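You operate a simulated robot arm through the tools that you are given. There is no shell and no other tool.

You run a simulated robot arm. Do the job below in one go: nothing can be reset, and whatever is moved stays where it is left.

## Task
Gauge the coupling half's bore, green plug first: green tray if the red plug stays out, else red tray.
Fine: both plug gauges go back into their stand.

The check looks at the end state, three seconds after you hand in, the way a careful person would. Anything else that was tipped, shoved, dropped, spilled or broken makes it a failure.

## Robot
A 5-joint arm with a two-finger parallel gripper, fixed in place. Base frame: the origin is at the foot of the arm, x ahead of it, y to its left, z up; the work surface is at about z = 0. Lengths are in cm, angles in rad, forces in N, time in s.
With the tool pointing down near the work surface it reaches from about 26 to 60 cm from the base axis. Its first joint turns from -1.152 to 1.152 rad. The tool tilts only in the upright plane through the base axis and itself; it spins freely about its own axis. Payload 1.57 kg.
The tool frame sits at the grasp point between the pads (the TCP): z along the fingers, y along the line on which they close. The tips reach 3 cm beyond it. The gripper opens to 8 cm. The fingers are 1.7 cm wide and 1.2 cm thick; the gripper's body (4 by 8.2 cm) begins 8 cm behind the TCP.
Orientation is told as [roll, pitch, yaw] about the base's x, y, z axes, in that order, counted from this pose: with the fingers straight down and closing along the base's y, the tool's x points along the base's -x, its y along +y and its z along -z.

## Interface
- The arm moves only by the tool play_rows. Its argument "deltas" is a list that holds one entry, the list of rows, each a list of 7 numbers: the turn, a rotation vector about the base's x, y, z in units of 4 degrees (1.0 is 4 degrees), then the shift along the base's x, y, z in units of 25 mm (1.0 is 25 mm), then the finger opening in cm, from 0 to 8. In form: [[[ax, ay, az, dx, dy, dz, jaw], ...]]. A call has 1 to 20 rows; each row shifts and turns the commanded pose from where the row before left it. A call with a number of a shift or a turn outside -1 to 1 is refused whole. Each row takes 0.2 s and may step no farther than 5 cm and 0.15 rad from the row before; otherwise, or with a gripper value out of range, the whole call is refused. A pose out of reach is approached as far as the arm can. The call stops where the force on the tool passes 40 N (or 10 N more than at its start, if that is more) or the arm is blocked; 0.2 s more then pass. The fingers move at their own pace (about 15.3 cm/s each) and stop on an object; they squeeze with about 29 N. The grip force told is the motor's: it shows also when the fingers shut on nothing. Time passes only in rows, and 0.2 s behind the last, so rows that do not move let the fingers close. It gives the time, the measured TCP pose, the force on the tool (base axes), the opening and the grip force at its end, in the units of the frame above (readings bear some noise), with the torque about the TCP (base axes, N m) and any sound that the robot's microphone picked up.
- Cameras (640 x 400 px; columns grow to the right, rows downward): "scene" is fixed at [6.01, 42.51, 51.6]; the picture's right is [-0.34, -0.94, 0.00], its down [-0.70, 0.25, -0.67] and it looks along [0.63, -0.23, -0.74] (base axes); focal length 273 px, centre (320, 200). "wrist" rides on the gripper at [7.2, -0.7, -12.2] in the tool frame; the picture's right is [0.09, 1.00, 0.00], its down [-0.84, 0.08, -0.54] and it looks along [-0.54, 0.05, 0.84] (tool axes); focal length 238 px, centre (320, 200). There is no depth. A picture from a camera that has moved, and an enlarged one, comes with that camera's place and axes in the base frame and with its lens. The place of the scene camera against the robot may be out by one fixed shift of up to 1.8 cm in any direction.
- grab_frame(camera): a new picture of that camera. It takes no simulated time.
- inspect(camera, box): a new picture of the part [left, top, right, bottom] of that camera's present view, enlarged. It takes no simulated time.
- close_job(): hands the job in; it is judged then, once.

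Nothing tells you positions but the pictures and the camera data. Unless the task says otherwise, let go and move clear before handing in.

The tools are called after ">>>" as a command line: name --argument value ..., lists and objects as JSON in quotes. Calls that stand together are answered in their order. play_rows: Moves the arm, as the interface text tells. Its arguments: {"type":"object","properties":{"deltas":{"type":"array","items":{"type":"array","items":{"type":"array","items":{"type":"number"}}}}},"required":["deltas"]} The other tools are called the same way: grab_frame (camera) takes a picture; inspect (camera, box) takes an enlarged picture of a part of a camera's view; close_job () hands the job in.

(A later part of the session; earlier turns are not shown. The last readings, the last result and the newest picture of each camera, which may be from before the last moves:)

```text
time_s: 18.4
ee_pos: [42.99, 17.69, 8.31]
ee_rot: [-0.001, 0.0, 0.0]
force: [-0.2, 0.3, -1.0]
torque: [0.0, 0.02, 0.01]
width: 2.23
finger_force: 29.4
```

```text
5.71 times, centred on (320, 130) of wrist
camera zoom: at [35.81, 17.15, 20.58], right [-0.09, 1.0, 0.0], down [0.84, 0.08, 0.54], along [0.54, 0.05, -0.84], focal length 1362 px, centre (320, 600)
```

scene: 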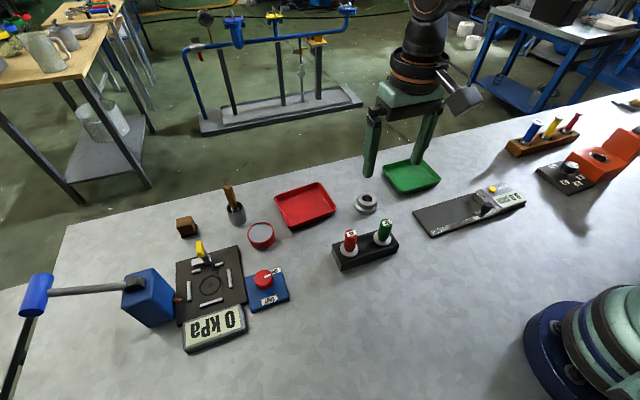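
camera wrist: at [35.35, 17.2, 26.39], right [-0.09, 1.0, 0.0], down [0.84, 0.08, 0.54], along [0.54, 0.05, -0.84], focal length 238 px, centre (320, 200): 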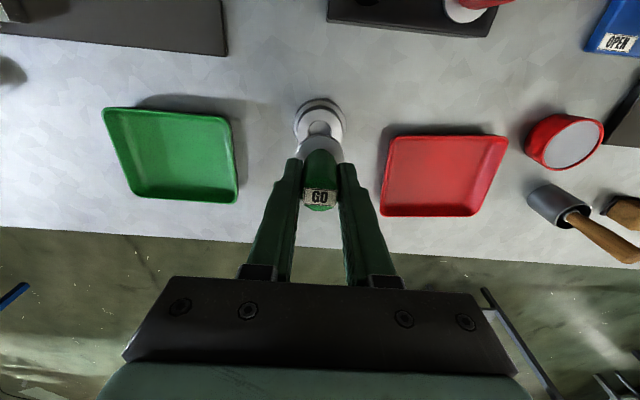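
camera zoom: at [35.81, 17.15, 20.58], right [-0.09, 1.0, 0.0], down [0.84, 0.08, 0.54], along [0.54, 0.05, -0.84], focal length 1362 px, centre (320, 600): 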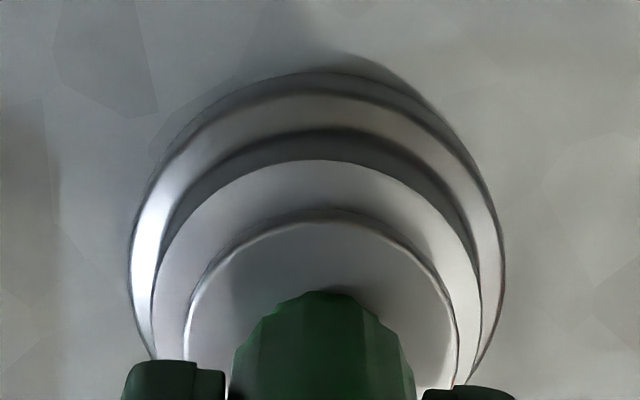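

Revised geometry: the hub top is nearer z≈3.2, and the pin is inside the bore with e≈(+0.04, +0.09). I'll centre it and press down in fine steps.

>>> play_rows --deltas '[[[0, 0, 0, -0.016, -0.028, 0, 0], [0, 0, 0, 0, 0, -0.06, 0], [0, 0, 0, 0, 0, -0.06, 0], [0, 0, 0, 0, 0, 0, 0]]]'

>>> inspect --camera "scene" --box '[362, 188, 386, 208]'

>>> inspect --camera "wrist" --box '[280, 95, 360, 165]'

```text
time_s: 19.4
ee_pos: [43.09, 17.62, 8.3]
ee_rot: [0.001, -0.002, -0.002]
force: [-2.2, -3.2, 6.6]
torque: [-0.22, 0.06, -0.01]
width: 2.18
finger_force: 28.7
stopped in row 4: the force on the tool passed its limit at 42 N (the readings are from after the stop); the commanded pose is now the measured one
```

```text
16.00 times, centred on (374, 198) of scene
camera zoom: at [6.01, 42.51, 51.6], right [-0.34, -0.94, 0.0], down [-0.7, 0.25, -0.67], along [0.63, -0.23, -0.74], focal length 4373 px, centre (-544, 232)
```

zoom: 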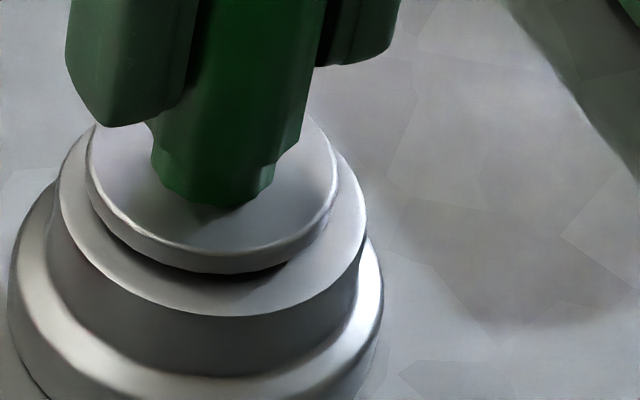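

```text
5.71 times, centred on (320, 130) of wrist
camera zoom: at [35.86, 17.12, 20.5], right [-0.09, 1.0, 0.0], down [0.84, 0.08, 0.54], along [0.54, 0.05, -0.84], focal length 1362 px, centre (320, 600)
```

zoom: 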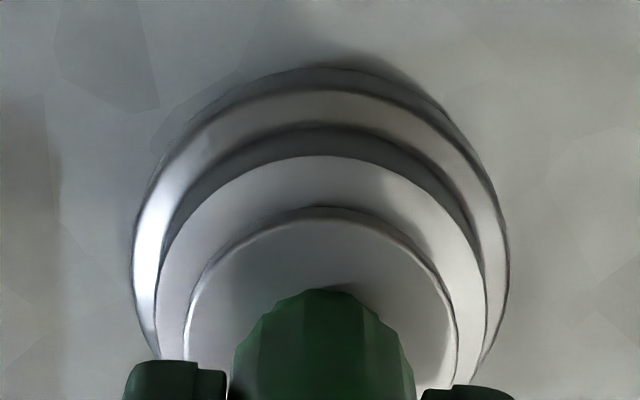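

It hit a hard stop at 42 N. I'll look closely to see whether the disc is seated on the hub.

>>> inspect --camera "scene" --box '[364, 192, 376, 206]'

>>> inspect --camera "scene" --box '[340, 150, 410, 225]'

>>> inspect --camera "wrist" --box '[300, 115, 340, 140]'

```text
16.00 times, centred on (370, 199) of scene
camera zoom: at [6.01, 42.51, 51.6], right [-0.34, -0.94, 0.0], down [-0.7, 0.25, -0.67], along [0.63, -0.23, -0.74], focal length 4373 px, centre (-480, 216)
```

zoom: 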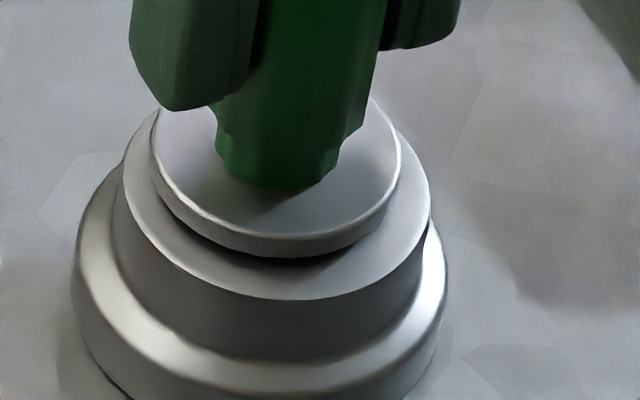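

```text
5.33 times, centred on (375, 188) of scene
camera zoom: at [6.01, 42.51, 51.6], right [-0.34, -0.94, 0.0], down [-0.7, 0.25, -0.67], along [0.63, -0.23, -0.74], focal length 1458 px, centre (27, 267)
```

zoom: 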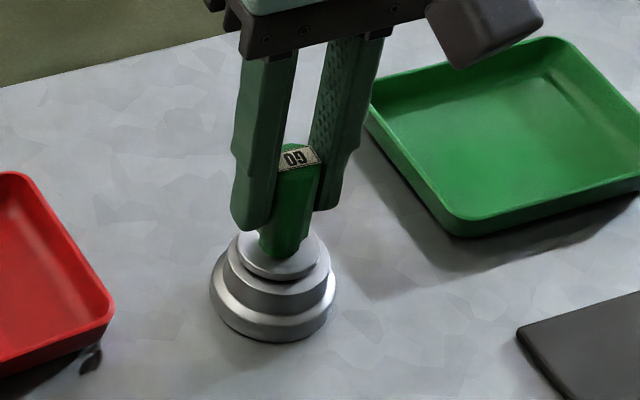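

```text
16.00 times, centred on (320, 128) of wrist
camera zoom: at [35.86, 17.12, 20.5], right [-0.09, 1.0, 0.0], down [0.84, 0.08, 0.54], along [0.54, 0.05, -0.84], focal length 3814 px, centre (320, 1360)
```

zoom: 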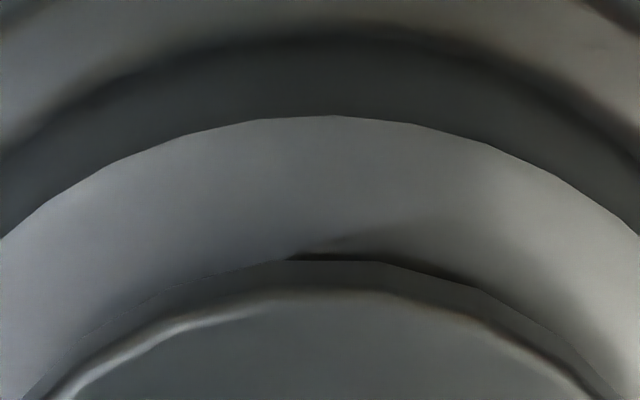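

The disc appears seated on the hub, with only a thin contact shadow, so the green GO plug enters fully. I'll lift it straight out and check.

>>> play_rows --deltas '[[[0, 0, 0, -0.02, -0.02, 0.1, 0], [0, 0, 0, 0, 0, 0.4, 0], [0, 0, 0, 0, 0, 0.8, 0], [0, 0, 0, 0, 0, 0.8, 0], [0, 0, 0, 0, 0, 0.6, 0], [0, 0, 0, 0, 0, 0, 0]]]'

>>> inspect --camera "scene" --box '[350, 150, 410, 220]'

>>> inspect --camera "wrist" --box '[280, 85, 360, 165]'

```text
time_s: 20.8
ee_pos: [42.89, 17.83, 14.86]
ee_rot: [0.0, -0.001, -0.002]
force: [-0.1, 0.2, -2.2]
torque: [-0.03, -0.01, 0.02]
width: 2.17
finger_force: 28.9
```

```text
5.71 times, centred on (380, 185) of scene
camera zoom: at [6.01, 42.51, 51.6], right [-0.34, -0.94, 0.0], down [-0.7, 0.25, -0.67], along [0.63, -0.23, -0.74], focal length 1562 px, centre (-23, 286)
```

zoom: 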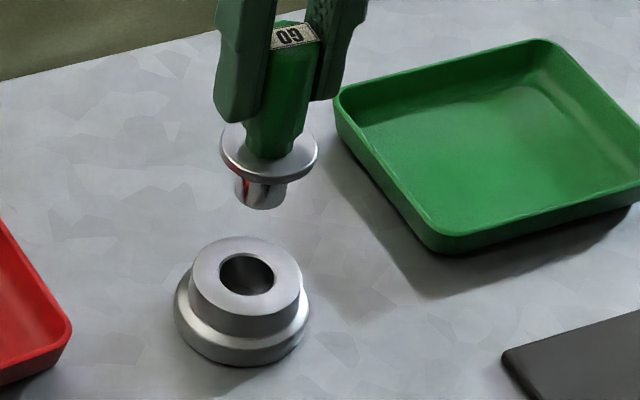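

```text
5.00 times, centred on (320, 125) of wrist
camera zoom: at [35.82, 17.16, 27.18], right [-0.09, 1.0, 0.0], down [0.84, 0.08, 0.54], along [0.54, 0.05, -0.84], focal length 1192 px, centre (320, 575)
```

zoom: 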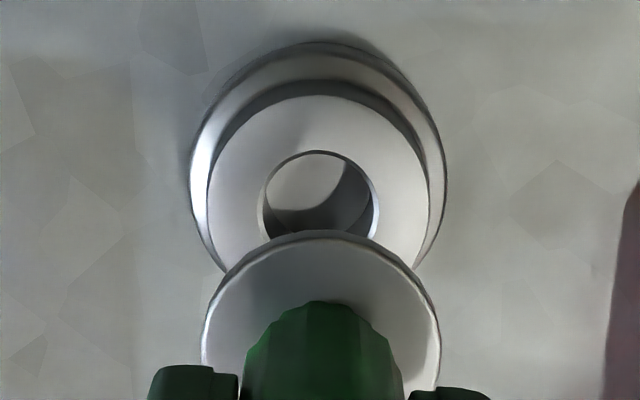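

The green plug went in fully and came out cleanly, and the coupling is still upright. I'm returning the plug to above its stand hole.

>>> play_rows --deltas '[[[0, 0, 0, -0.93, 0.207, 0, 0], [0, 0, 0, -0.93, 0.207, 0, 0], [0, 0, 0, -0.93, 0.207, 0, 0], [0, 0, 0, -0.93, 0.207, 0, 0], [0, 0, 0, -0.93, 0.207, 0, 0], [0, 0, 0, 0, 0, -0.4, 0], [0, 0, 0, 0, 0, 0, 0]]]'

>>> inspect --camera "scene" --box '[340, 180, 410, 260]'

>>> inspect --camera "wrist" --box '[270, 80, 390, 180]'

```text
time_s: 22.4
ee_pos: [31.48, 20.14, 14.15]
ee_rot: [0.003, -0.002, -0.001]
force: [0.5, 0.2, -1.8]
torque: [0.02, 0.02, -0.01]
width: 2.17
finger_force: 28.3
```

```text
5.00 times, centred on (375, 220) of scene
camera zoom: at [6.01, 42.51, 51.6], right [-0.34, -0.94, 0.0], down [-0.7, 0.25, -0.67], along [0.63, -0.23, -0.74], focal length 1367 px, centre (45, 100)
```

zoom: 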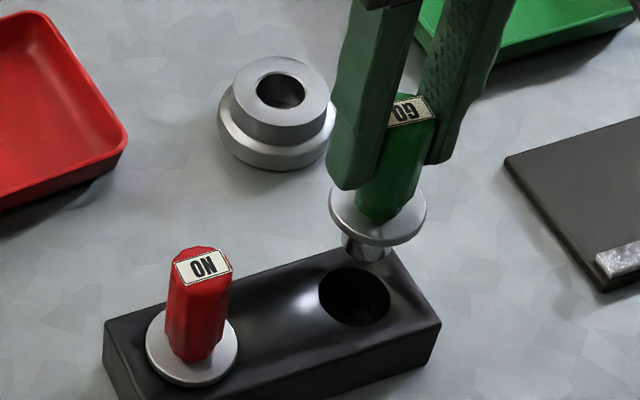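

```text
4.00 times, centred on (330, 130) of wrist
camera zoom: at [24.27, 19.62, 26.31], right [-0.09, 1.0, 0.0], down [0.84, 0.08, 0.54], along [0.54, 0.05, -0.84], focal length 953 px, centre (280, 480)
```

zoom: 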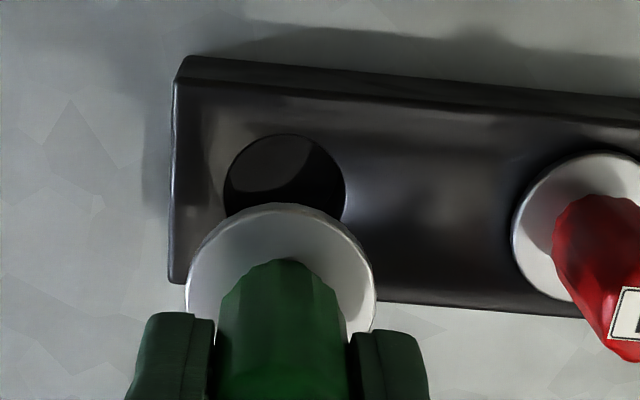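

The hole centre is at (31.14, 20.38) and the plug is within 0.1 cm. I'm correcting and lowering it into the stand.

>>> play_rows --deltas '[[[0, 0, 0, 0.036, 0.036, -0.5, 0], [0, 0, 0, 0, 0, -0.5, 0], [0, 0, 0, 0, 0, -0.5, 0], [0, 0, 0, 0, 0, -0.4, 0], [0, 0, 0, 0, 0, -0.3, 0], [0, 0, 0, 0, 0, 0, 0]]]'

>>> inspect --camera "scene" --box '[340, 180, 410, 260]'

>>> inspect --camera "wrist" --box '[270, 80, 390, 180]'

```text
time_s: 23.8
ee_pos: [31.72, 20.45, 8.61]
ee_rot: [0.004, -0.004, -0.002]
force: [-1.1, -4.3, 24.5]
torque: [-0.61, 0.08, 0.05]
width: 2.18
finger_force: 28.8
```

```text
5.00 times, centred on (375, 220) of scene
camera zoom: at [6.01, 42.5, 51.6], right [-0.34, -0.94, 0.0], down [-0.7, 0.25, -0.67], along [0.63, -0.23, -0.74], focal length 1367 px, centre (45, 100)
```

zoom: 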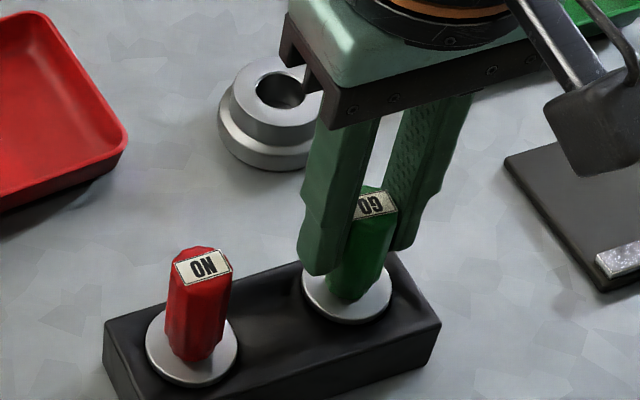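

```text
4.00 times, centred on (330, 130) of wrist
camera zoom: at [24.4, 19.86, 20.79], right [-0.09, 1.0, 0.0], down [0.83, 0.07, 0.55], along [0.54, 0.05, -0.84], focal length 953 px, centre (280, 480)
```

zoom: 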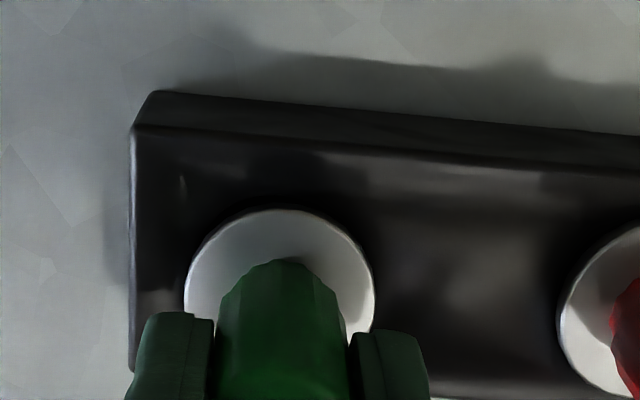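

There's 24 N of contact already at z≈8.6, higher than expected. I'll look closely at the disc against the stand before doing anything.

>>> inspect --camera "scene" --box '[366, 214, 396, 240]'

>>> inspect --camera "wrist" --box '[295, 110, 365, 165]'

```text
15.38 times, centred on (381, 227) of scene
camera zoom: at [6.01, 42.5, 51.6], right [-0.34, -0.94, 0.0], down [-0.7, 0.25, -0.67], along [0.63, -0.23, -0.74], focal length 4205 px, centre (-618, -215)
```

zoom: 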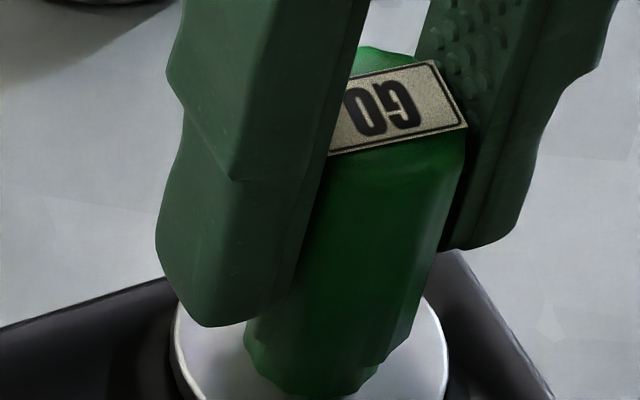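

```text
7.27 times, centred on (330, 138) of wrist
camera zoom: at [24.4, 19.86, 20.79], right [-0.09, 1.0, 0.0], down [0.83, 0.07, 0.55], along [0.54, 0.05, -0.84], focal length 1734 px, centre (247, 654)
```

zoom: 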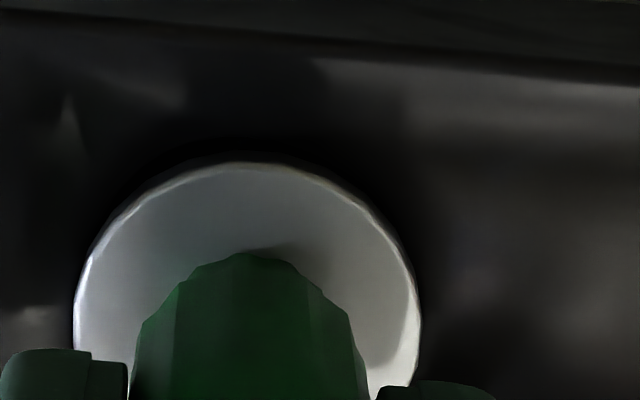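

The disc matches its original image position, so the plug has seated (it had slid a little lower in the fingers). I'll ease off slightly, open and rise.

>>> play_rows --deltas '[[[0, 0, 0, 0, 0, 0.02, 0], [0, 0, 0, 0, 0, 0, 3], [0, 0, 0, 0, 0, 0, 5.5], [0, 0, 0, 0, 0, 0, 5.5], [0, 0, 0, 0, 0, 0.6, 5.5], [0, 0, 0, 0, 0, 0.8, 5.5], [0, 0, 0, 0, 0, 0.8, 5.5], [0, 0, 0, 0, 0, 0, 5.5]]]'

>>> inspect --camera "scene" --box '[325, 180, 405, 280]'

>>> inspect --camera "wrist" --box '[270, 80, 430, 180]'

```text
time_s: 25.6
ee_pos: [31.44, 20.3, 14.05]
ee_rot: [0.002, -0.002, -0.001]
force: [0.1, 0.4, 0.5]
torque: [0.06, 0.0, -0.03]
width: 5.5
finger_force: 0.1
```

```text
4.00 times, centred on (365, 230) of scene
camera zoom: at [6.01, 42.51, 51.6], right [-0.34, -0.94, 0.0], down [-0.7, 0.25, -0.67], along [0.63, -0.23, -0.74], focal length 1093 px, centre (140, 80)
```

zoom: 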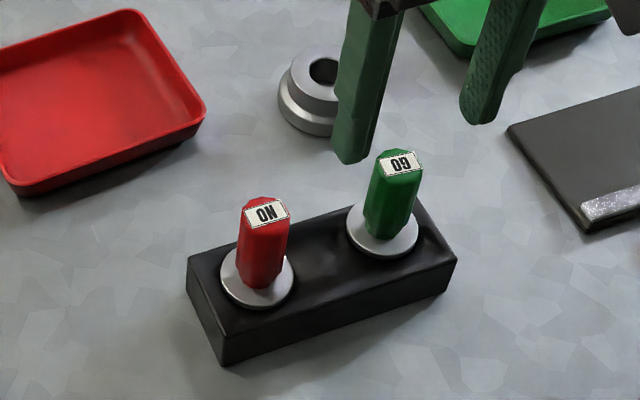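

```text
4.00 times, centred on (350, 130) of wrist
camera zoom: at [24.19, 19.7, 26.27], right [-0.09, 1.0, 0.0], down [0.84, 0.08, 0.54], along [0.54, 0.05, -0.84], focal length 953 px, centre (200, 480)
```

zoom: 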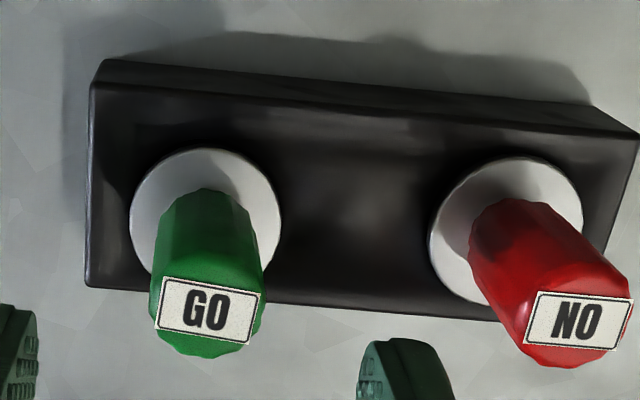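

The green plug is back flat in its stand hole. The red plug is at about (31.15, 28.0), and I'll hover over it.

>>> play_rows --deltas '[[[0, 0, 0, -0.025, 0.76, 0, 5.5], [0, 0, 0, -0.025, 0.76, 0, 5.5], [0, 0, 0, -0.025, 0.76, 0, 5.5], [0, 0, 0, -0.025, 0.77, 0, 5.5], [0, 0, 0, 0, 0, 0, 5.5], [0, 0, 0, 0, 0, 0, 5.5]]]'

>>> inspect --camera "wrist" --box '[240, 80, 400, 180]'

>>> grab_frame --camera "scene"

```text
time_s: 27.0
ee_pos: [31.23, 27.85, 14.17]
ee_rot: [0.002, -0.003, -0.002]
force: [-1.2, -0.6, -0.6]
torque: [-0.04, 0.01, 0.0]
width: 5.5
finger_force: 0.0
```

```text
4.00 times, centred on (320, 130) of wrist
camera zoom: at [23.91, 27.33, 26.37], right [-0.09, 1.0, 0.0], down [0.84, 0.08, 0.54], along [0.54, 0.05, -0.84], focal length 953 px, centre (320, 480)
```

zoom: 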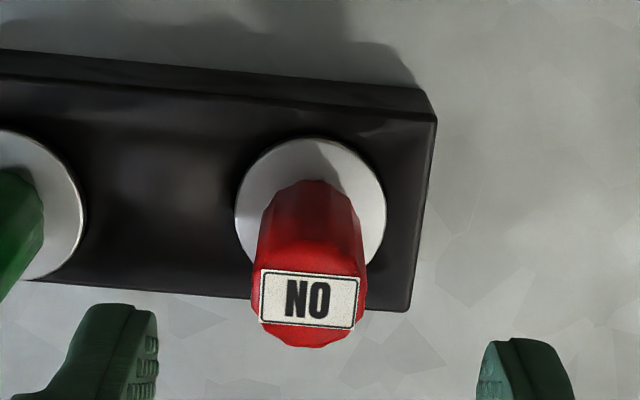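

```text
taken
```

scene: 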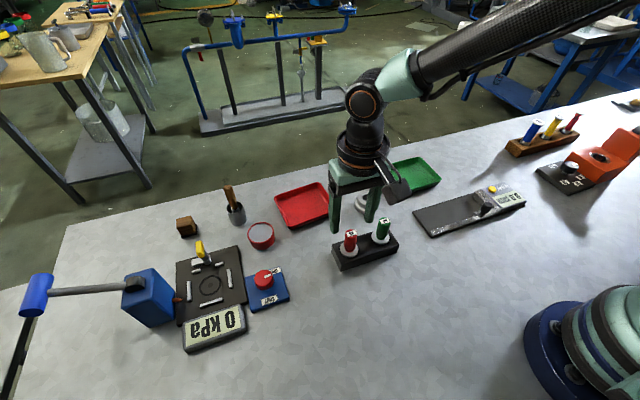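

The red plug axis is at about (31.1, 27.75). I'll shift −0.27 in y, descend and close on the handle.

>>> play_rows --deltas '[[[0, 0, 0, 0, -0.108, -0.4, 5.5], [0, 0, 0, 0, 0, -0.7, 5.5], [0, 0, 0, 0, 0, -0.8, 5.5], [0, 0, 0, 0, 0, -0.7, 5.5], [0, 0, 0, 0, 0, 0, 5.5]]]'

>>> inspect --camera "wrist" --box '[220, 80, 420, 220]'

```text
time_s: 28.2
ee_pos: [31.46, 27.58, 7.47]
ee_rot: [0.001, -0.002, -0.004]
force: [-0.2, -0.7, 0.2]
torque: [0.02, 0.02, 0.02]
width: 5.5
finger_force: 0.0
```

```text
2.86 times, centred on (320, 150) of wrist
camera zoom: at [24.19, 27.03, 19.7], right [-0.09, 1.0, 0.0], down [0.84, 0.08, 0.54], along [0.54, 0.05, -0.84], focal length 681 px, centre (320, 343)
```

zoom: 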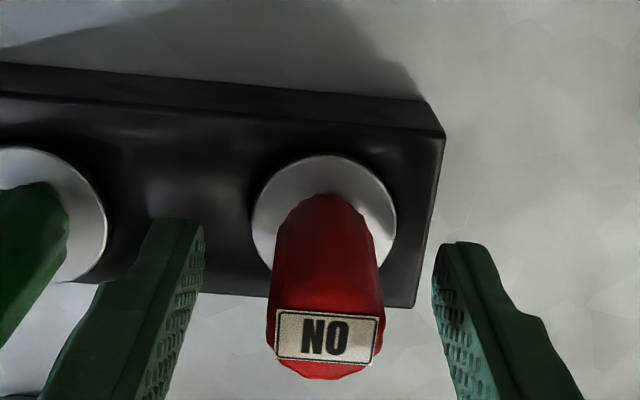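

Small correction (−0.15 in x, +0.12 in y), then close on the red handle.

>>> play_rows --deltas '[[[0, 0, 0, -0.06, 0.05, 0, 5.5], [0, 0, 0, 0, 0, 0, 3.5], [0, 0, 0, 0, 0, 0, 2.5], [0, 0, 0, 0, 0, 0, 0], [0, 0, 0, 0, 0, 0, 0], [0, 0, 0, 0, 0, 0, 0]]]'

>>> inspect --camera "wrist" --box '[220, 80, 420, 220]'

>>> inspect --camera "scene" --box '[310, 170, 440, 280]'

```text
time_s: 29.6
ee_pos: [31.14, 27.83, 7.43]
ee_rot: [0.003, 0.0, -0.002]
force: [-0.6, -0.3, 0.4]
torque: [-0.06, -0.03, 0.04]
width: 2.2
finger_force: 28.7
```

```text
2.86 times, centred on (320, 150) of wrist
camera zoom: at [24.06, 27.19, 19.69], right [-0.09, 1.0, 0.0], down [0.84, 0.08, 0.54], along [0.54, 0.05, -0.84], focal length 681 px, centre (320, 343)
```

zoom: 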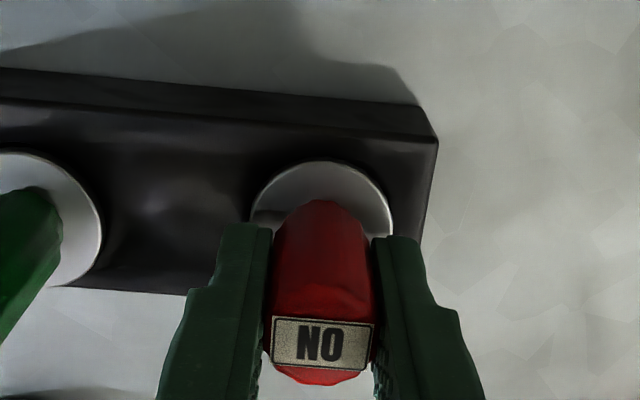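

```text
3.64 times, centred on (375, 225) of scene
camera zoom: at [6.01, 42.51, 51.6], right [-0.34, -0.94, 0.0], down [-0.7, 0.25, -0.67], along [0.63, -0.23, -0.74], focal length 994 px, centre (120, 109)
```

zoom: 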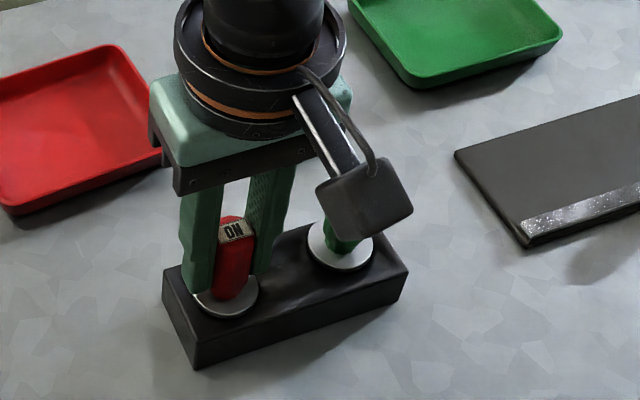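

The red handle is gripped (2.2 cm). Lifting straight up.

>>> play_rows --deltas '[[[0, 0, 0, 0, 0, 0.3, 0], [0, 0, 0, 0, 0, 0.5, 0], [0, 0, 0, 0, 0, 0.6, 0], [0, 0, 0, 0, 0, 0.8, 0], [0, 0, 0, 0, 0, 0.8, 0], [0, 0, 0, 0, 0, 0, 0]]]'

>>> inspect --camera "scene" --box '[330, 170, 400, 250]'

>>> inspect --camera "wrist" --box '[240, 80, 400, 180]'

```text
time_s: 31.0
ee_pos: [31.01, 27.65, 15.11]
ee_rot: [0.002, -0.003, -0.003]
force: [0.8, 0.1, -1.6]
torque: [-0.02, -0.03, -0.03]
width: 2.19
finger_force: 29.2
```

```text
5.00 times, centred on (365, 210) of scene
camera zoom: at [6.01, 42.51, 51.6], right [-0.34, -0.94, 0.0], down [-0.7, 0.25, -0.67], along [0.63, -0.23, -0.74], focal length 1367 px, centre (95, 150)
```

zoom: 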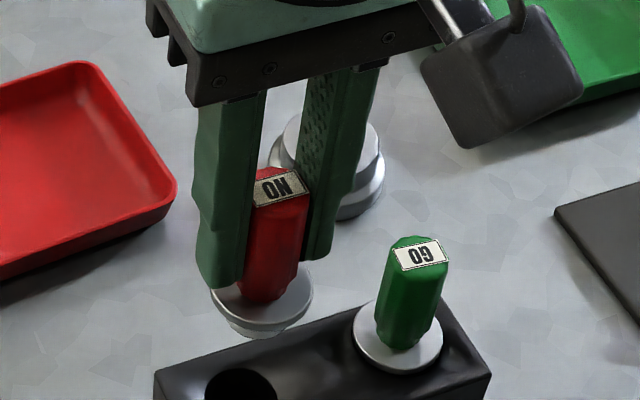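

```text
4.00 times, centred on (320, 130) of wrist
camera zoom: at [23.88, 27.04, 27.33], right [-0.09, 1.0, 0.0], down [0.84, 0.08, 0.54], along [0.54, 0.05, -0.84], focal length 953 px, centre (320, 480)
```

zoom: 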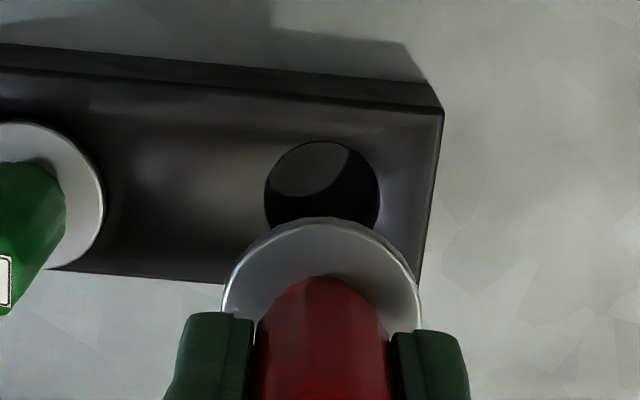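

The red plug is out. Its stand hole is at (31.16, 27.76). I'll carry it to above the coupling bore at (42.62, 17.8).

>>> play_rows --deltas '[[[0, 0, 0, 0.783, -0.663, 0, 0], [0, 0, 0, 0.783, -0.663, 0, 0], [0, 0, 0, 0.783, -0.663, 0, 0], [0, 0, 0, 0.783, -0.663, 0, 0], [0, 0, 0, 0.783, -0.663, 0, 0], [0, 0, 0, 0.783, -0.663, 0, 0], [0, 0, 0, 0, 0, -0.4, 0], [0, 0, 0, 0, 0, 0, 0], [0, 0, 0, 0, 0, 0, 0]]]'

>>> inspect --camera "scene" --box '[350, 150, 410, 220]'

>>> inspect --camera "wrist" --box '[280, 85, 360, 165]'

```text
time_s: 33.0
ee_pos: [42.88, 17.93, 13.89]
ee_rot: [-0.001, -0.002, -0.001]
force: [0.0, 0.0, -0.9]
torque: [-0.03, 0.0, -0.01]
width: 2.21
finger_force: 29.1
```

```text
5.71 times, centred on (380, 185) of scene
camera zoom: at [6.01, 42.51, 51.6], right [-0.34, -0.94, 0.0], down [-0.7, 0.25, -0.67], along [0.63, -0.23, -0.74], focal length 1562 px, centre (-23, 286)
```

zoom: 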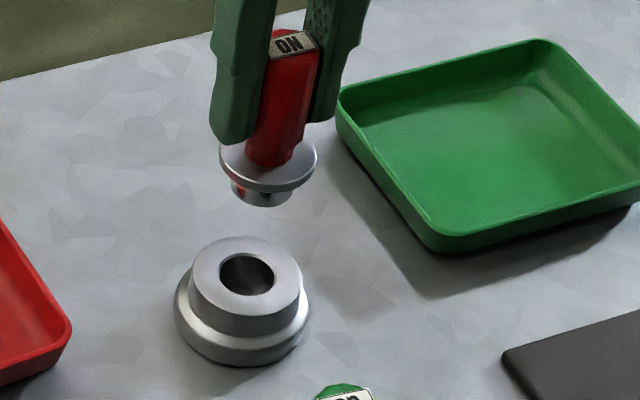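

```text
5.00 times, centred on (320, 125) of wrist
camera zoom: at [35.68, 17.27, 26.26], right [-0.09, 1.0, 0.0], down [0.84, 0.08, 0.54], along [0.54, 0.05, -0.84], focal length 1192 px, centre (320, 575)
```

zoom: 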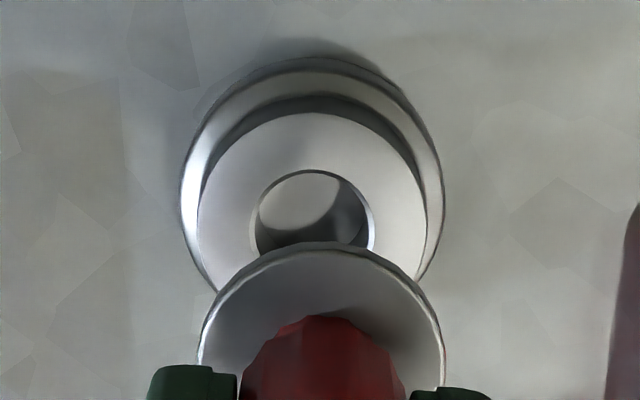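

The red pin is visibly wider than the green one. I'll zoom in to compare pin and bore before testing.

>>> inspect --camera "scene" --box '[364, 174, 388, 194]'

>>> inspect --camera "scene" --box '[356, 186, 380, 206]'

```text
16.00 times, centred on (376, 184) of scene
camera zoom: at [6.01, 42.51, 51.6], right [-0.34, -0.94, 0.0], down [-0.7, 0.25, -0.67], along [0.63, -0.23, -0.74], focal length 4373 px, centre (-576, 456)
```

zoom: 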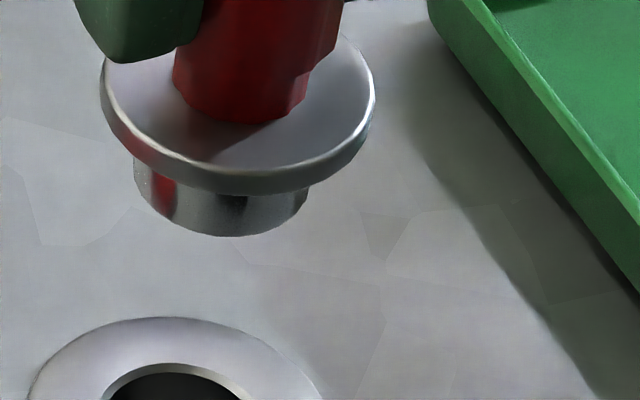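

```text
16.00 times, centred on (368, 196) of scene
camera zoom: at [6.01, 42.51, 51.6], right [-0.34, -0.94, 0.0], down [-0.7, 0.25, -0.67], along [0.63, -0.23, -0.74], focal length 4373 px, centre (-448, 264)
```

zoom: 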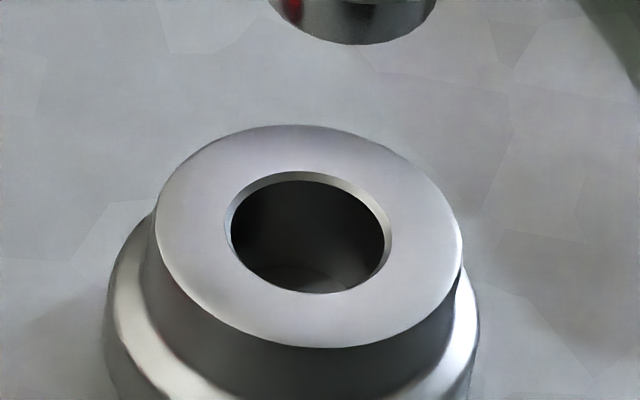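

The red pin (~2.3 cm) looks wider than the bore (~2.16 cm) but narrower than the chamfer's outer edge, so a physical test is needed. I'll align it (−0.17 in y) and lower it to just above the hub.

>>> play_rows --deltas '[[[0, 0, 0, 0, -0.068, -0.3, 0], [0, 0, 0, 0, 0, -0.5, 0], [0, 0, 0, 0, 0, -0.5, 0], [0, 0, 0, 0, 0, -0.24, 0], [0, 0, 0, 0, 0, 0, 0], [0, 0, 0, 0, 0, 0, 0]]]'

>>> inspect --camera "scene" --box '[362, 186, 386, 206]'

>>> inspect --camera "wrist" --box '[280, 95, 360, 165]'

```text
time_s: 34.4
ee_pos: [42.91, 17.73, 10.2]
ee_rot: [0.0, -0.003, -0.003]
force: [-0.4, -0.6, -0.8]
torque: [-0.03, 0.03, 0.01]
width: 2.17
finger_force: 29.2
```

```text
16.00 times, centred on (374, 196) of scene
camera zoom: at [6.01, 42.51, 51.6], right [-0.34, -0.94, 0.0], down [-0.7, 0.25, -0.67], along [0.63, -0.23, -0.74], focal length 4373 px, centre (-544, 264)
```

zoom: 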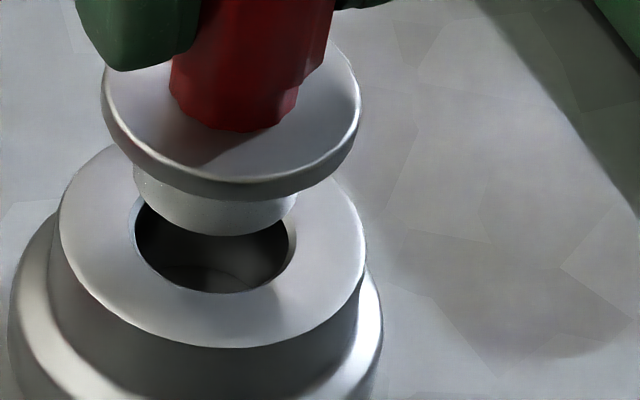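

```text
5.71 times, centred on (320, 130) of wrist
camera zoom: at [35.81, 17.19, 22.35], right [-0.09, 1.0, 0.0], down [0.84, 0.08, 0.54], along [0.54, 0.05, -0.84], focal length 1362 px, centre (320, 600)
```

zoom: 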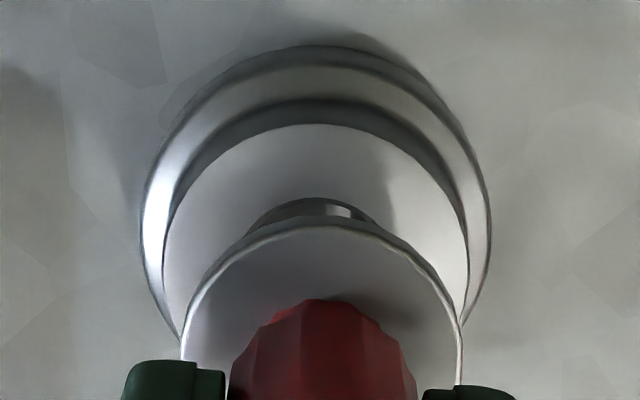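

The red plug is about 0.06–0.09 cm off centre. I'll correct and lower gently until contact.

>>> play_rows --deltas '[[[0, 0, 0, -0.02, -0.036, 0, 0], [0, 0, 0, 0, 0, -0.1, 0], [0, 0, 0, 0, 0, -0.06, 0], [0, 0, 0, 0, 0, -0.06, 0], [0, 0, 0, 0, 0, 0, 0]]]'

>>> inspect --camera "scene" --box '[362, 186, 386, 206]'

>>> inspect --camera "wrist" --box '[280, 95, 360, 165]'

```text
time_s: 35.6
ee_pos: [42.68, 17.58, 9.55]
ee_rot: [0.002, -0.002, -0.001]
force: [0.3, -0.6, -1.3]
torque: [0.0, 0.0, -0.04]
width: 2.23
finger_force: 28.8
```

```text
16.00 times, centred on (374, 196) of scene
camera zoom: at [6.01, 42.51, 51.6], right [-0.34, -0.94, 0.0], down [-0.7, 0.25, -0.67], along [0.63, -0.23, -0.74], focal length 4373 px, centre (-544, 264)
```

zoom: 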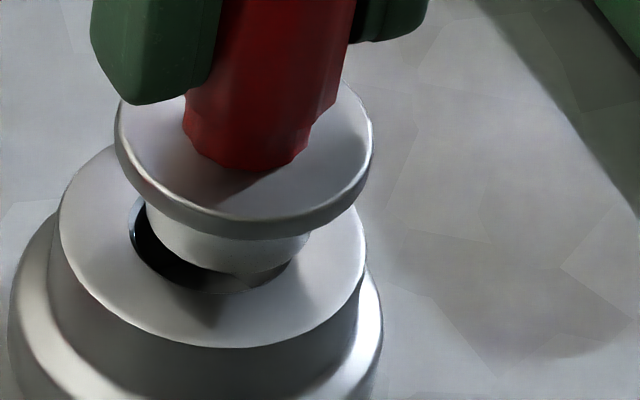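

```text
5.71 times, centred on (320, 130) of wrist
camera zoom: at [35.53, 17.03, 21.9], right [-0.09, 1.0, 0.0], down [0.84, 0.08, 0.54], along [0.54, 0.05, -0.84], focal length 1362 px, centre (320, 600)
```

zoom: 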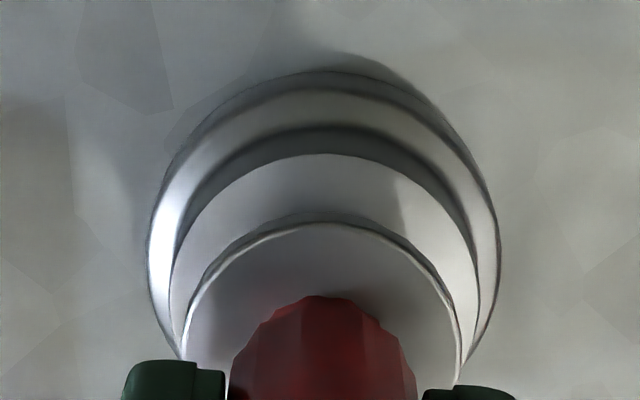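

The arm overshot; the plug is now about (−0.2, −0.1) off. I'll correct and re-check at the same height.

>>> play_rows --deltas '[[[0, 0, 0, 0.07, 0.04, 0, 0], [0, 0, 0, 0, 0, 0, 0], [0, 0, 0, 0, 0, 0, 0]]]'

>>> inspect --camera "scene" --box '[362, 186, 386, 206]'

>>> inspect --camera "wrist" --box '[280, 95, 360, 165]'

```text
time_s: 36.4
ee_pos: [42.81, 17.59, 9.58]
ee_rot: [0.0, -0.001, -0.001]
force: [-0.2, -0.5, -1.9]
torque: [-0.01, 0.0, -0.02]
width: 2.21
finger_force: 28.9
```

```text
16.00 times, centred on (374, 196) of scene
camera zoom: at [6.01, 42.51, 51.6], right [-0.34, -0.94, 0.0], down [-0.7, 0.25, -0.67], along [0.63, -0.23, -0.74], focal length 4373 px, centre (-544, 264)
```

zoom: 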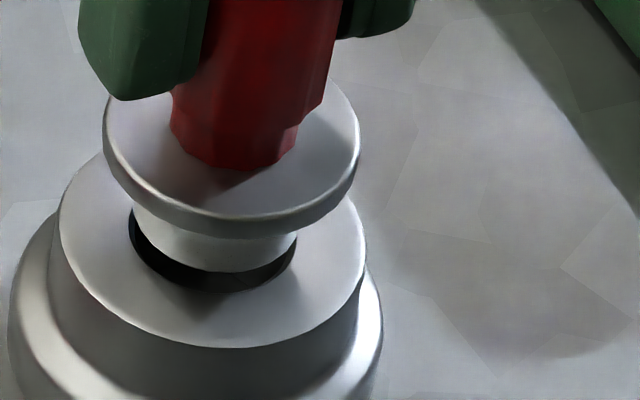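

```text
5.71 times, centred on (320, 130) of wrist
camera zoom: at [35.71, 17.12, 21.84], right [-0.09, 1.0, 0.0], down [0.84, 0.08, 0.54], along [0.54, 0.05, -0.84], focal length 1362 px, centre (320, 600)
```

zoom: 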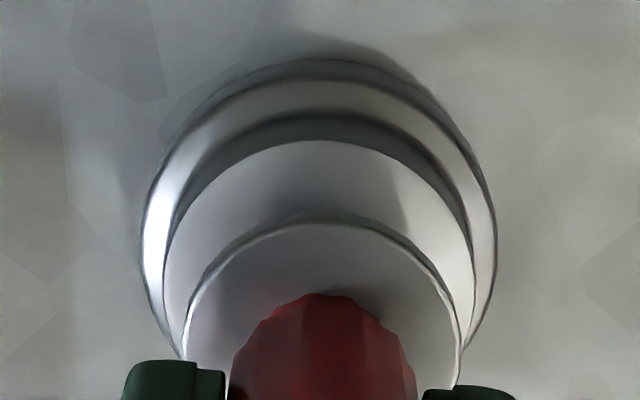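

Now it's aligned in both views. Lowering gently until contact.

>>> play_rows --deltas '[[[0, 0, 0, 0.008, 0, -0.06, 0], [0, 0, 0, 0, 0, -0.06, 0], [0, 0, 0, 0, 0, -0.06, 0], [0, 0, 0, 0, 0, 0, 0]]]'

>>> inspect --camera "scene" --box '[362, 186, 386, 206]'

>>> inspect --camera "wrist" --box '[280, 95, 360, 165]'

```text
time_s: 37.4
ee_pos: [42.94, 17.76, 9.12]
ee_rot: [0.001, -0.004, -0.002]
force: [-1.4, 1.8, 5.9]
torque: [0.25, 0.06, 0.0]
width: 2.21
finger_force: 29.1
```

```text
16.00 times, centred on (374, 196) of scene
camera zoom: at [6.01, 42.51, 51.6], right [-0.34, -0.94, 0.0], down [-0.7, 0.25, -0.67], along [0.63, -0.23, -0.74], focal length 4373 px, centre (-544, 264)
```

zoom: 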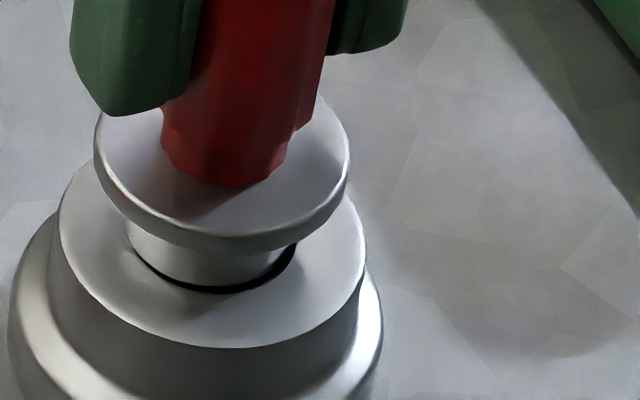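

```text
5.71 times, centred on (320, 130) of wrist
camera zoom: at [35.81, 17.14, 21.41], right [-0.09, 1.0, 0.0], down [0.84, 0.08, 0.54], along [0.54, 0.05, -0.84], focal length 1362 px, centre (320, 600)
```

zoom: 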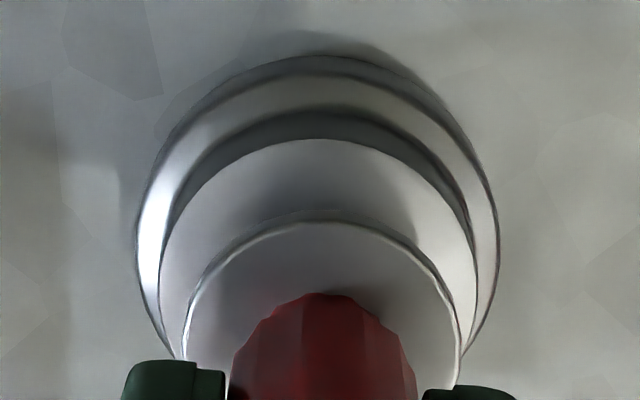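

Contact at z≈9.1, with the pin at the bore mouth and slightly to the left. I'll re-centre it for a fair try and press moderately.

>>> play_rows --deltas '[[[0, 0, 0, 0, 0, 0.06, 0], [0, 0, 0, -0.015, -0.035, 0, 0], [0, 0, 0, 0, 0, -0.05, 0], [0, 0, 0, 0, 0, -0.04, 0], [0, 0, 0, 0, 0, 0, 0]]]'

>>> inspect --camera "scene" --box '[362, 186, 386, 206]'

>>> inspect --camera "wrist" --box '[280, 95, 360, 165]'

```text
time_s: 38.6
ee_pos: [43.02, 17.67, 9.19]
ee_rot: [0.001, -0.002, -0.002]
force: [-4.5, -5.7, 18.7]
torque: [-0.46, 0.24, -0.03]
width: 2.21
finger_force: 28.7
```

```text
16.00 times, centred on (374, 196) of scene
camera zoom: at [6.01, 42.5, 51.6], right [-0.34, -0.94, 0.0], down [-0.7, 0.25, -0.67], along [0.63, -0.23, -0.74], focal length 4373 px, centre (-544, 264)
```

zoom: 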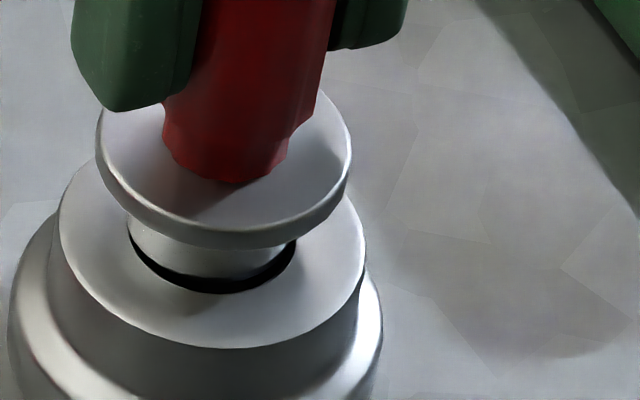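

```text
5.71 times, centred on (320, 130) of wrist
camera zoom: at [35.9, 17.08, 21.41], right [-0.09, 1.0, 0.0], down [0.84, 0.08, 0.54], along [0.54, 0.05, -0.84], focal length 1362 px, centre (320, 600)
```

zoom: 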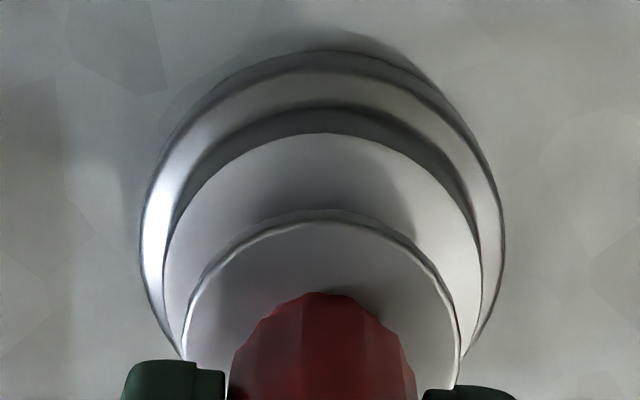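

The plug isn't entering, but it is off-centre toward +x by about 0.15–0.2. I'll lift slightly, shift −x, and press again for a fair test.

>>> play_rows --deltas '[[[0, 0, 0, 0, 0, 0.08, 0], [0, 0, 0, -0.06, -0.01, 0, 0], [0, 0, 0, 0, 0, -0.04, 0], [0, 0, 0, 0, 0, -0.04, 0], [0, 0, 0, 0, 0, 0, 0]]]'

>>> inspect --camera "scene" --box '[362, 186, 386, 206]'

>>> inspect --camera "wrist" --box '[280, 95, 360, 165]'

```text
time_s: 39.8
ee_pos: [42.82, 17.66, 9.1]
ee_rot: [0.001, -0.003, -0.003]
force: [-2.6, -6.0, 14.9]
torque: [-0.43, 0.23, -0.03]
width: 2.21
finger_force: 29.0
```

```text
16.00 times, centred on (374, 196) of scene
camera zoom: at [6.01, 42.5, 51.6], right [-0.34, -0.94, 0.0], down [-0.7, 0.25, -0.67], along [0.63, -0.23, -0.74], focal length 4373 px, centre (-544, 264)
```

zoom: 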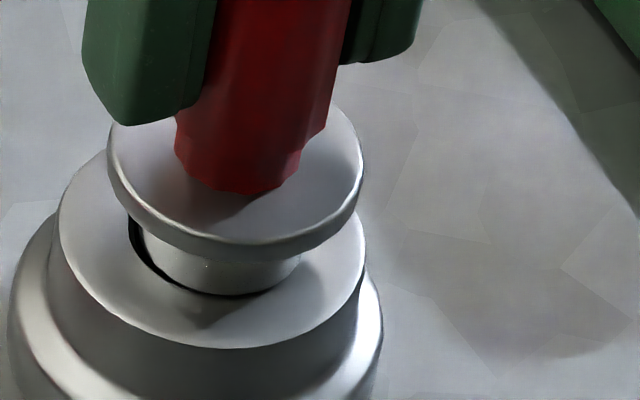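

```text
5.71 times, centred on (320, 130) of wrist
camera zoom: at [35.63, 17.04, 21.37], right [-0.09, 1.0, 0.0], down [0.84, 0.08, 0.54], along [0.54, 0.05, -0.84], focal length 1362 px, centre (320, 600)
```

zoom: 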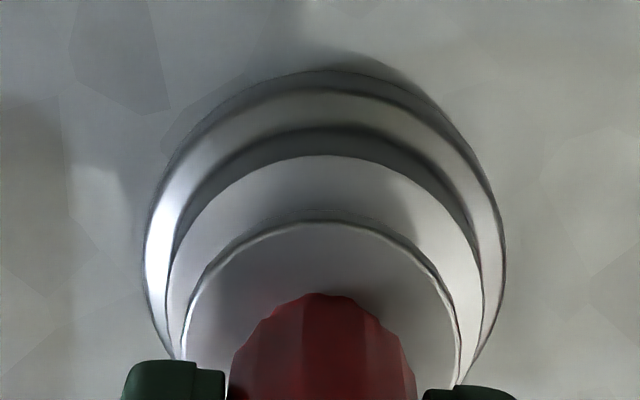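

Now it's biased the other way by about 0.1 (to the right). One more fine centring and press.

>>> play_rows --deltas '[[[0, 0, 0, 0, 0, 0.06, 0], [0, 0, 0, 0.02, 0.045, 0, 0], [0, 0, 0, 0, 0, 0, 0], [0, 0, 0, 0, 0, -0.04, 0], [0, 0, 0, 0, 0, -0.03, 0], [0, 0, 0, 0, 0, 0, 0]]]'

>>> inspect --camera "scene" --box '[362, 186, 386, 206]'

>>> inspect --camera "wrist" --box '[280, 95, 360, 165]'

```text
time_s: 41.2
ee_pos: [42.88, 17.64, 9.06]
ee_rot: [0.002, -0.003, -0.001]
force: [0.5, -1.5, 5.0]
torque: [-0.2, 0.01, 0.09]
width: 2.22
finger_force: 28.7
```

```text
16.00 times, centred on (374, 196) of scene
camera zoom: at [6.01, 42.51, 51.6], right [-0.34, -0.94, 0.0], down [-0.7, 0.25, -0.67], along [0.63, -0.23, -0.74], focal length 4373 px, centre (-544, 264)
```

zoom: 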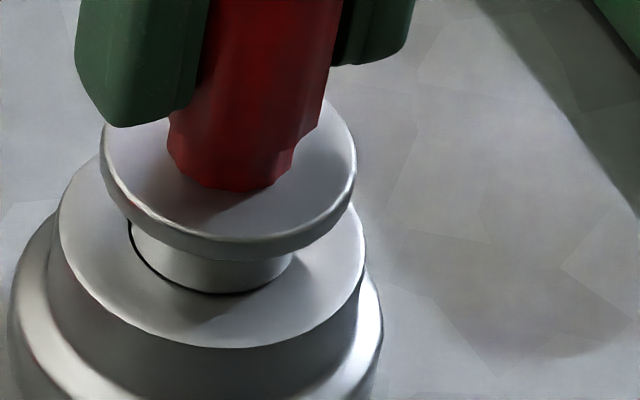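

```text
5.71 times, centred on (320, 130) of wrist
camera zoom: at [35.69, 17.11, 21.28], right [-0.09, 1.0, 0.0], down [0.84, 0.08, 0.54], along [0.54, 0.05, -0.84], focal length 1362 px, centre (320, 600)
```

zoom: 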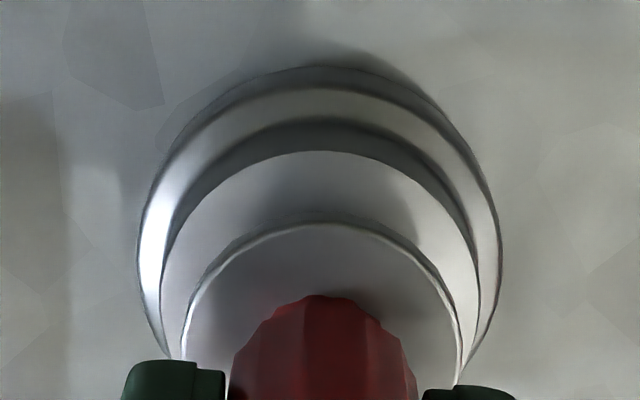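

Now the pin is concentric with the bore mouth. I'll press down further to see whether it enters.

>>> play_rows --deltas '[[[0, 0, 0, 0, 0, -0.03, 0], [0, 0, 0, 0, 0, -0.03, 0], [0, 0, 0, 0, 0, -0.03, 0], [0, 0, 0, 0, 0, 0, 0]]]'

>>> inspect --camera "scene" --box '[362, 186, 386, 206]'

>>> inspect --camera "wrist" --box '[280, 95, 360, 165]'

```text
time_s: 42.2
ee_pos: [43.02, 17.62, 8.88]
ee_rot: [0.003, -0.006, -0.001]
force: [1.4, -5.2, 22.3]
torque: [-0.43, 0.11, 0.06]
width: 2.19
finger_force: 29.1
```

```text
16.00 times, centred on (374, 196) of scene
camera zoom: at [6.0, 42.5, 51.6], right [-0.34, -0.94, 0.0], down [-0.7, 0.25, -0.67], along [0.63, -0.23, -0.74], focal length 4373 px, centre (-544, 264)
```

zoom: 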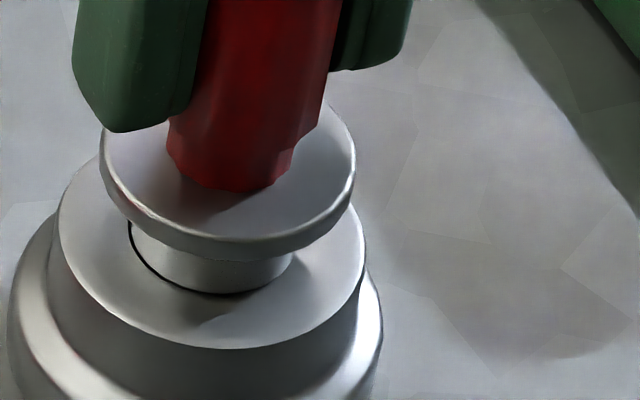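

```text
5.71 times, centred on (320, 130) of wrist
camera zoom: at [35.71, 17.1, 21.12], right [-0.09, 1.0, 0.0], down [0.83, 0.07, 0.55], along [0.54, 0.05, -0.84], focal length 1362 px, centre (320, 600)
```

zoom: 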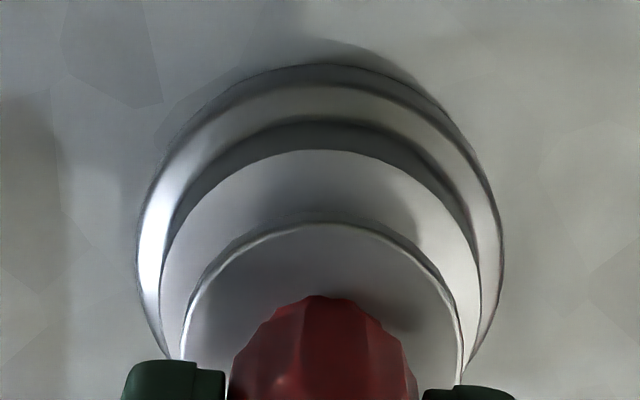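

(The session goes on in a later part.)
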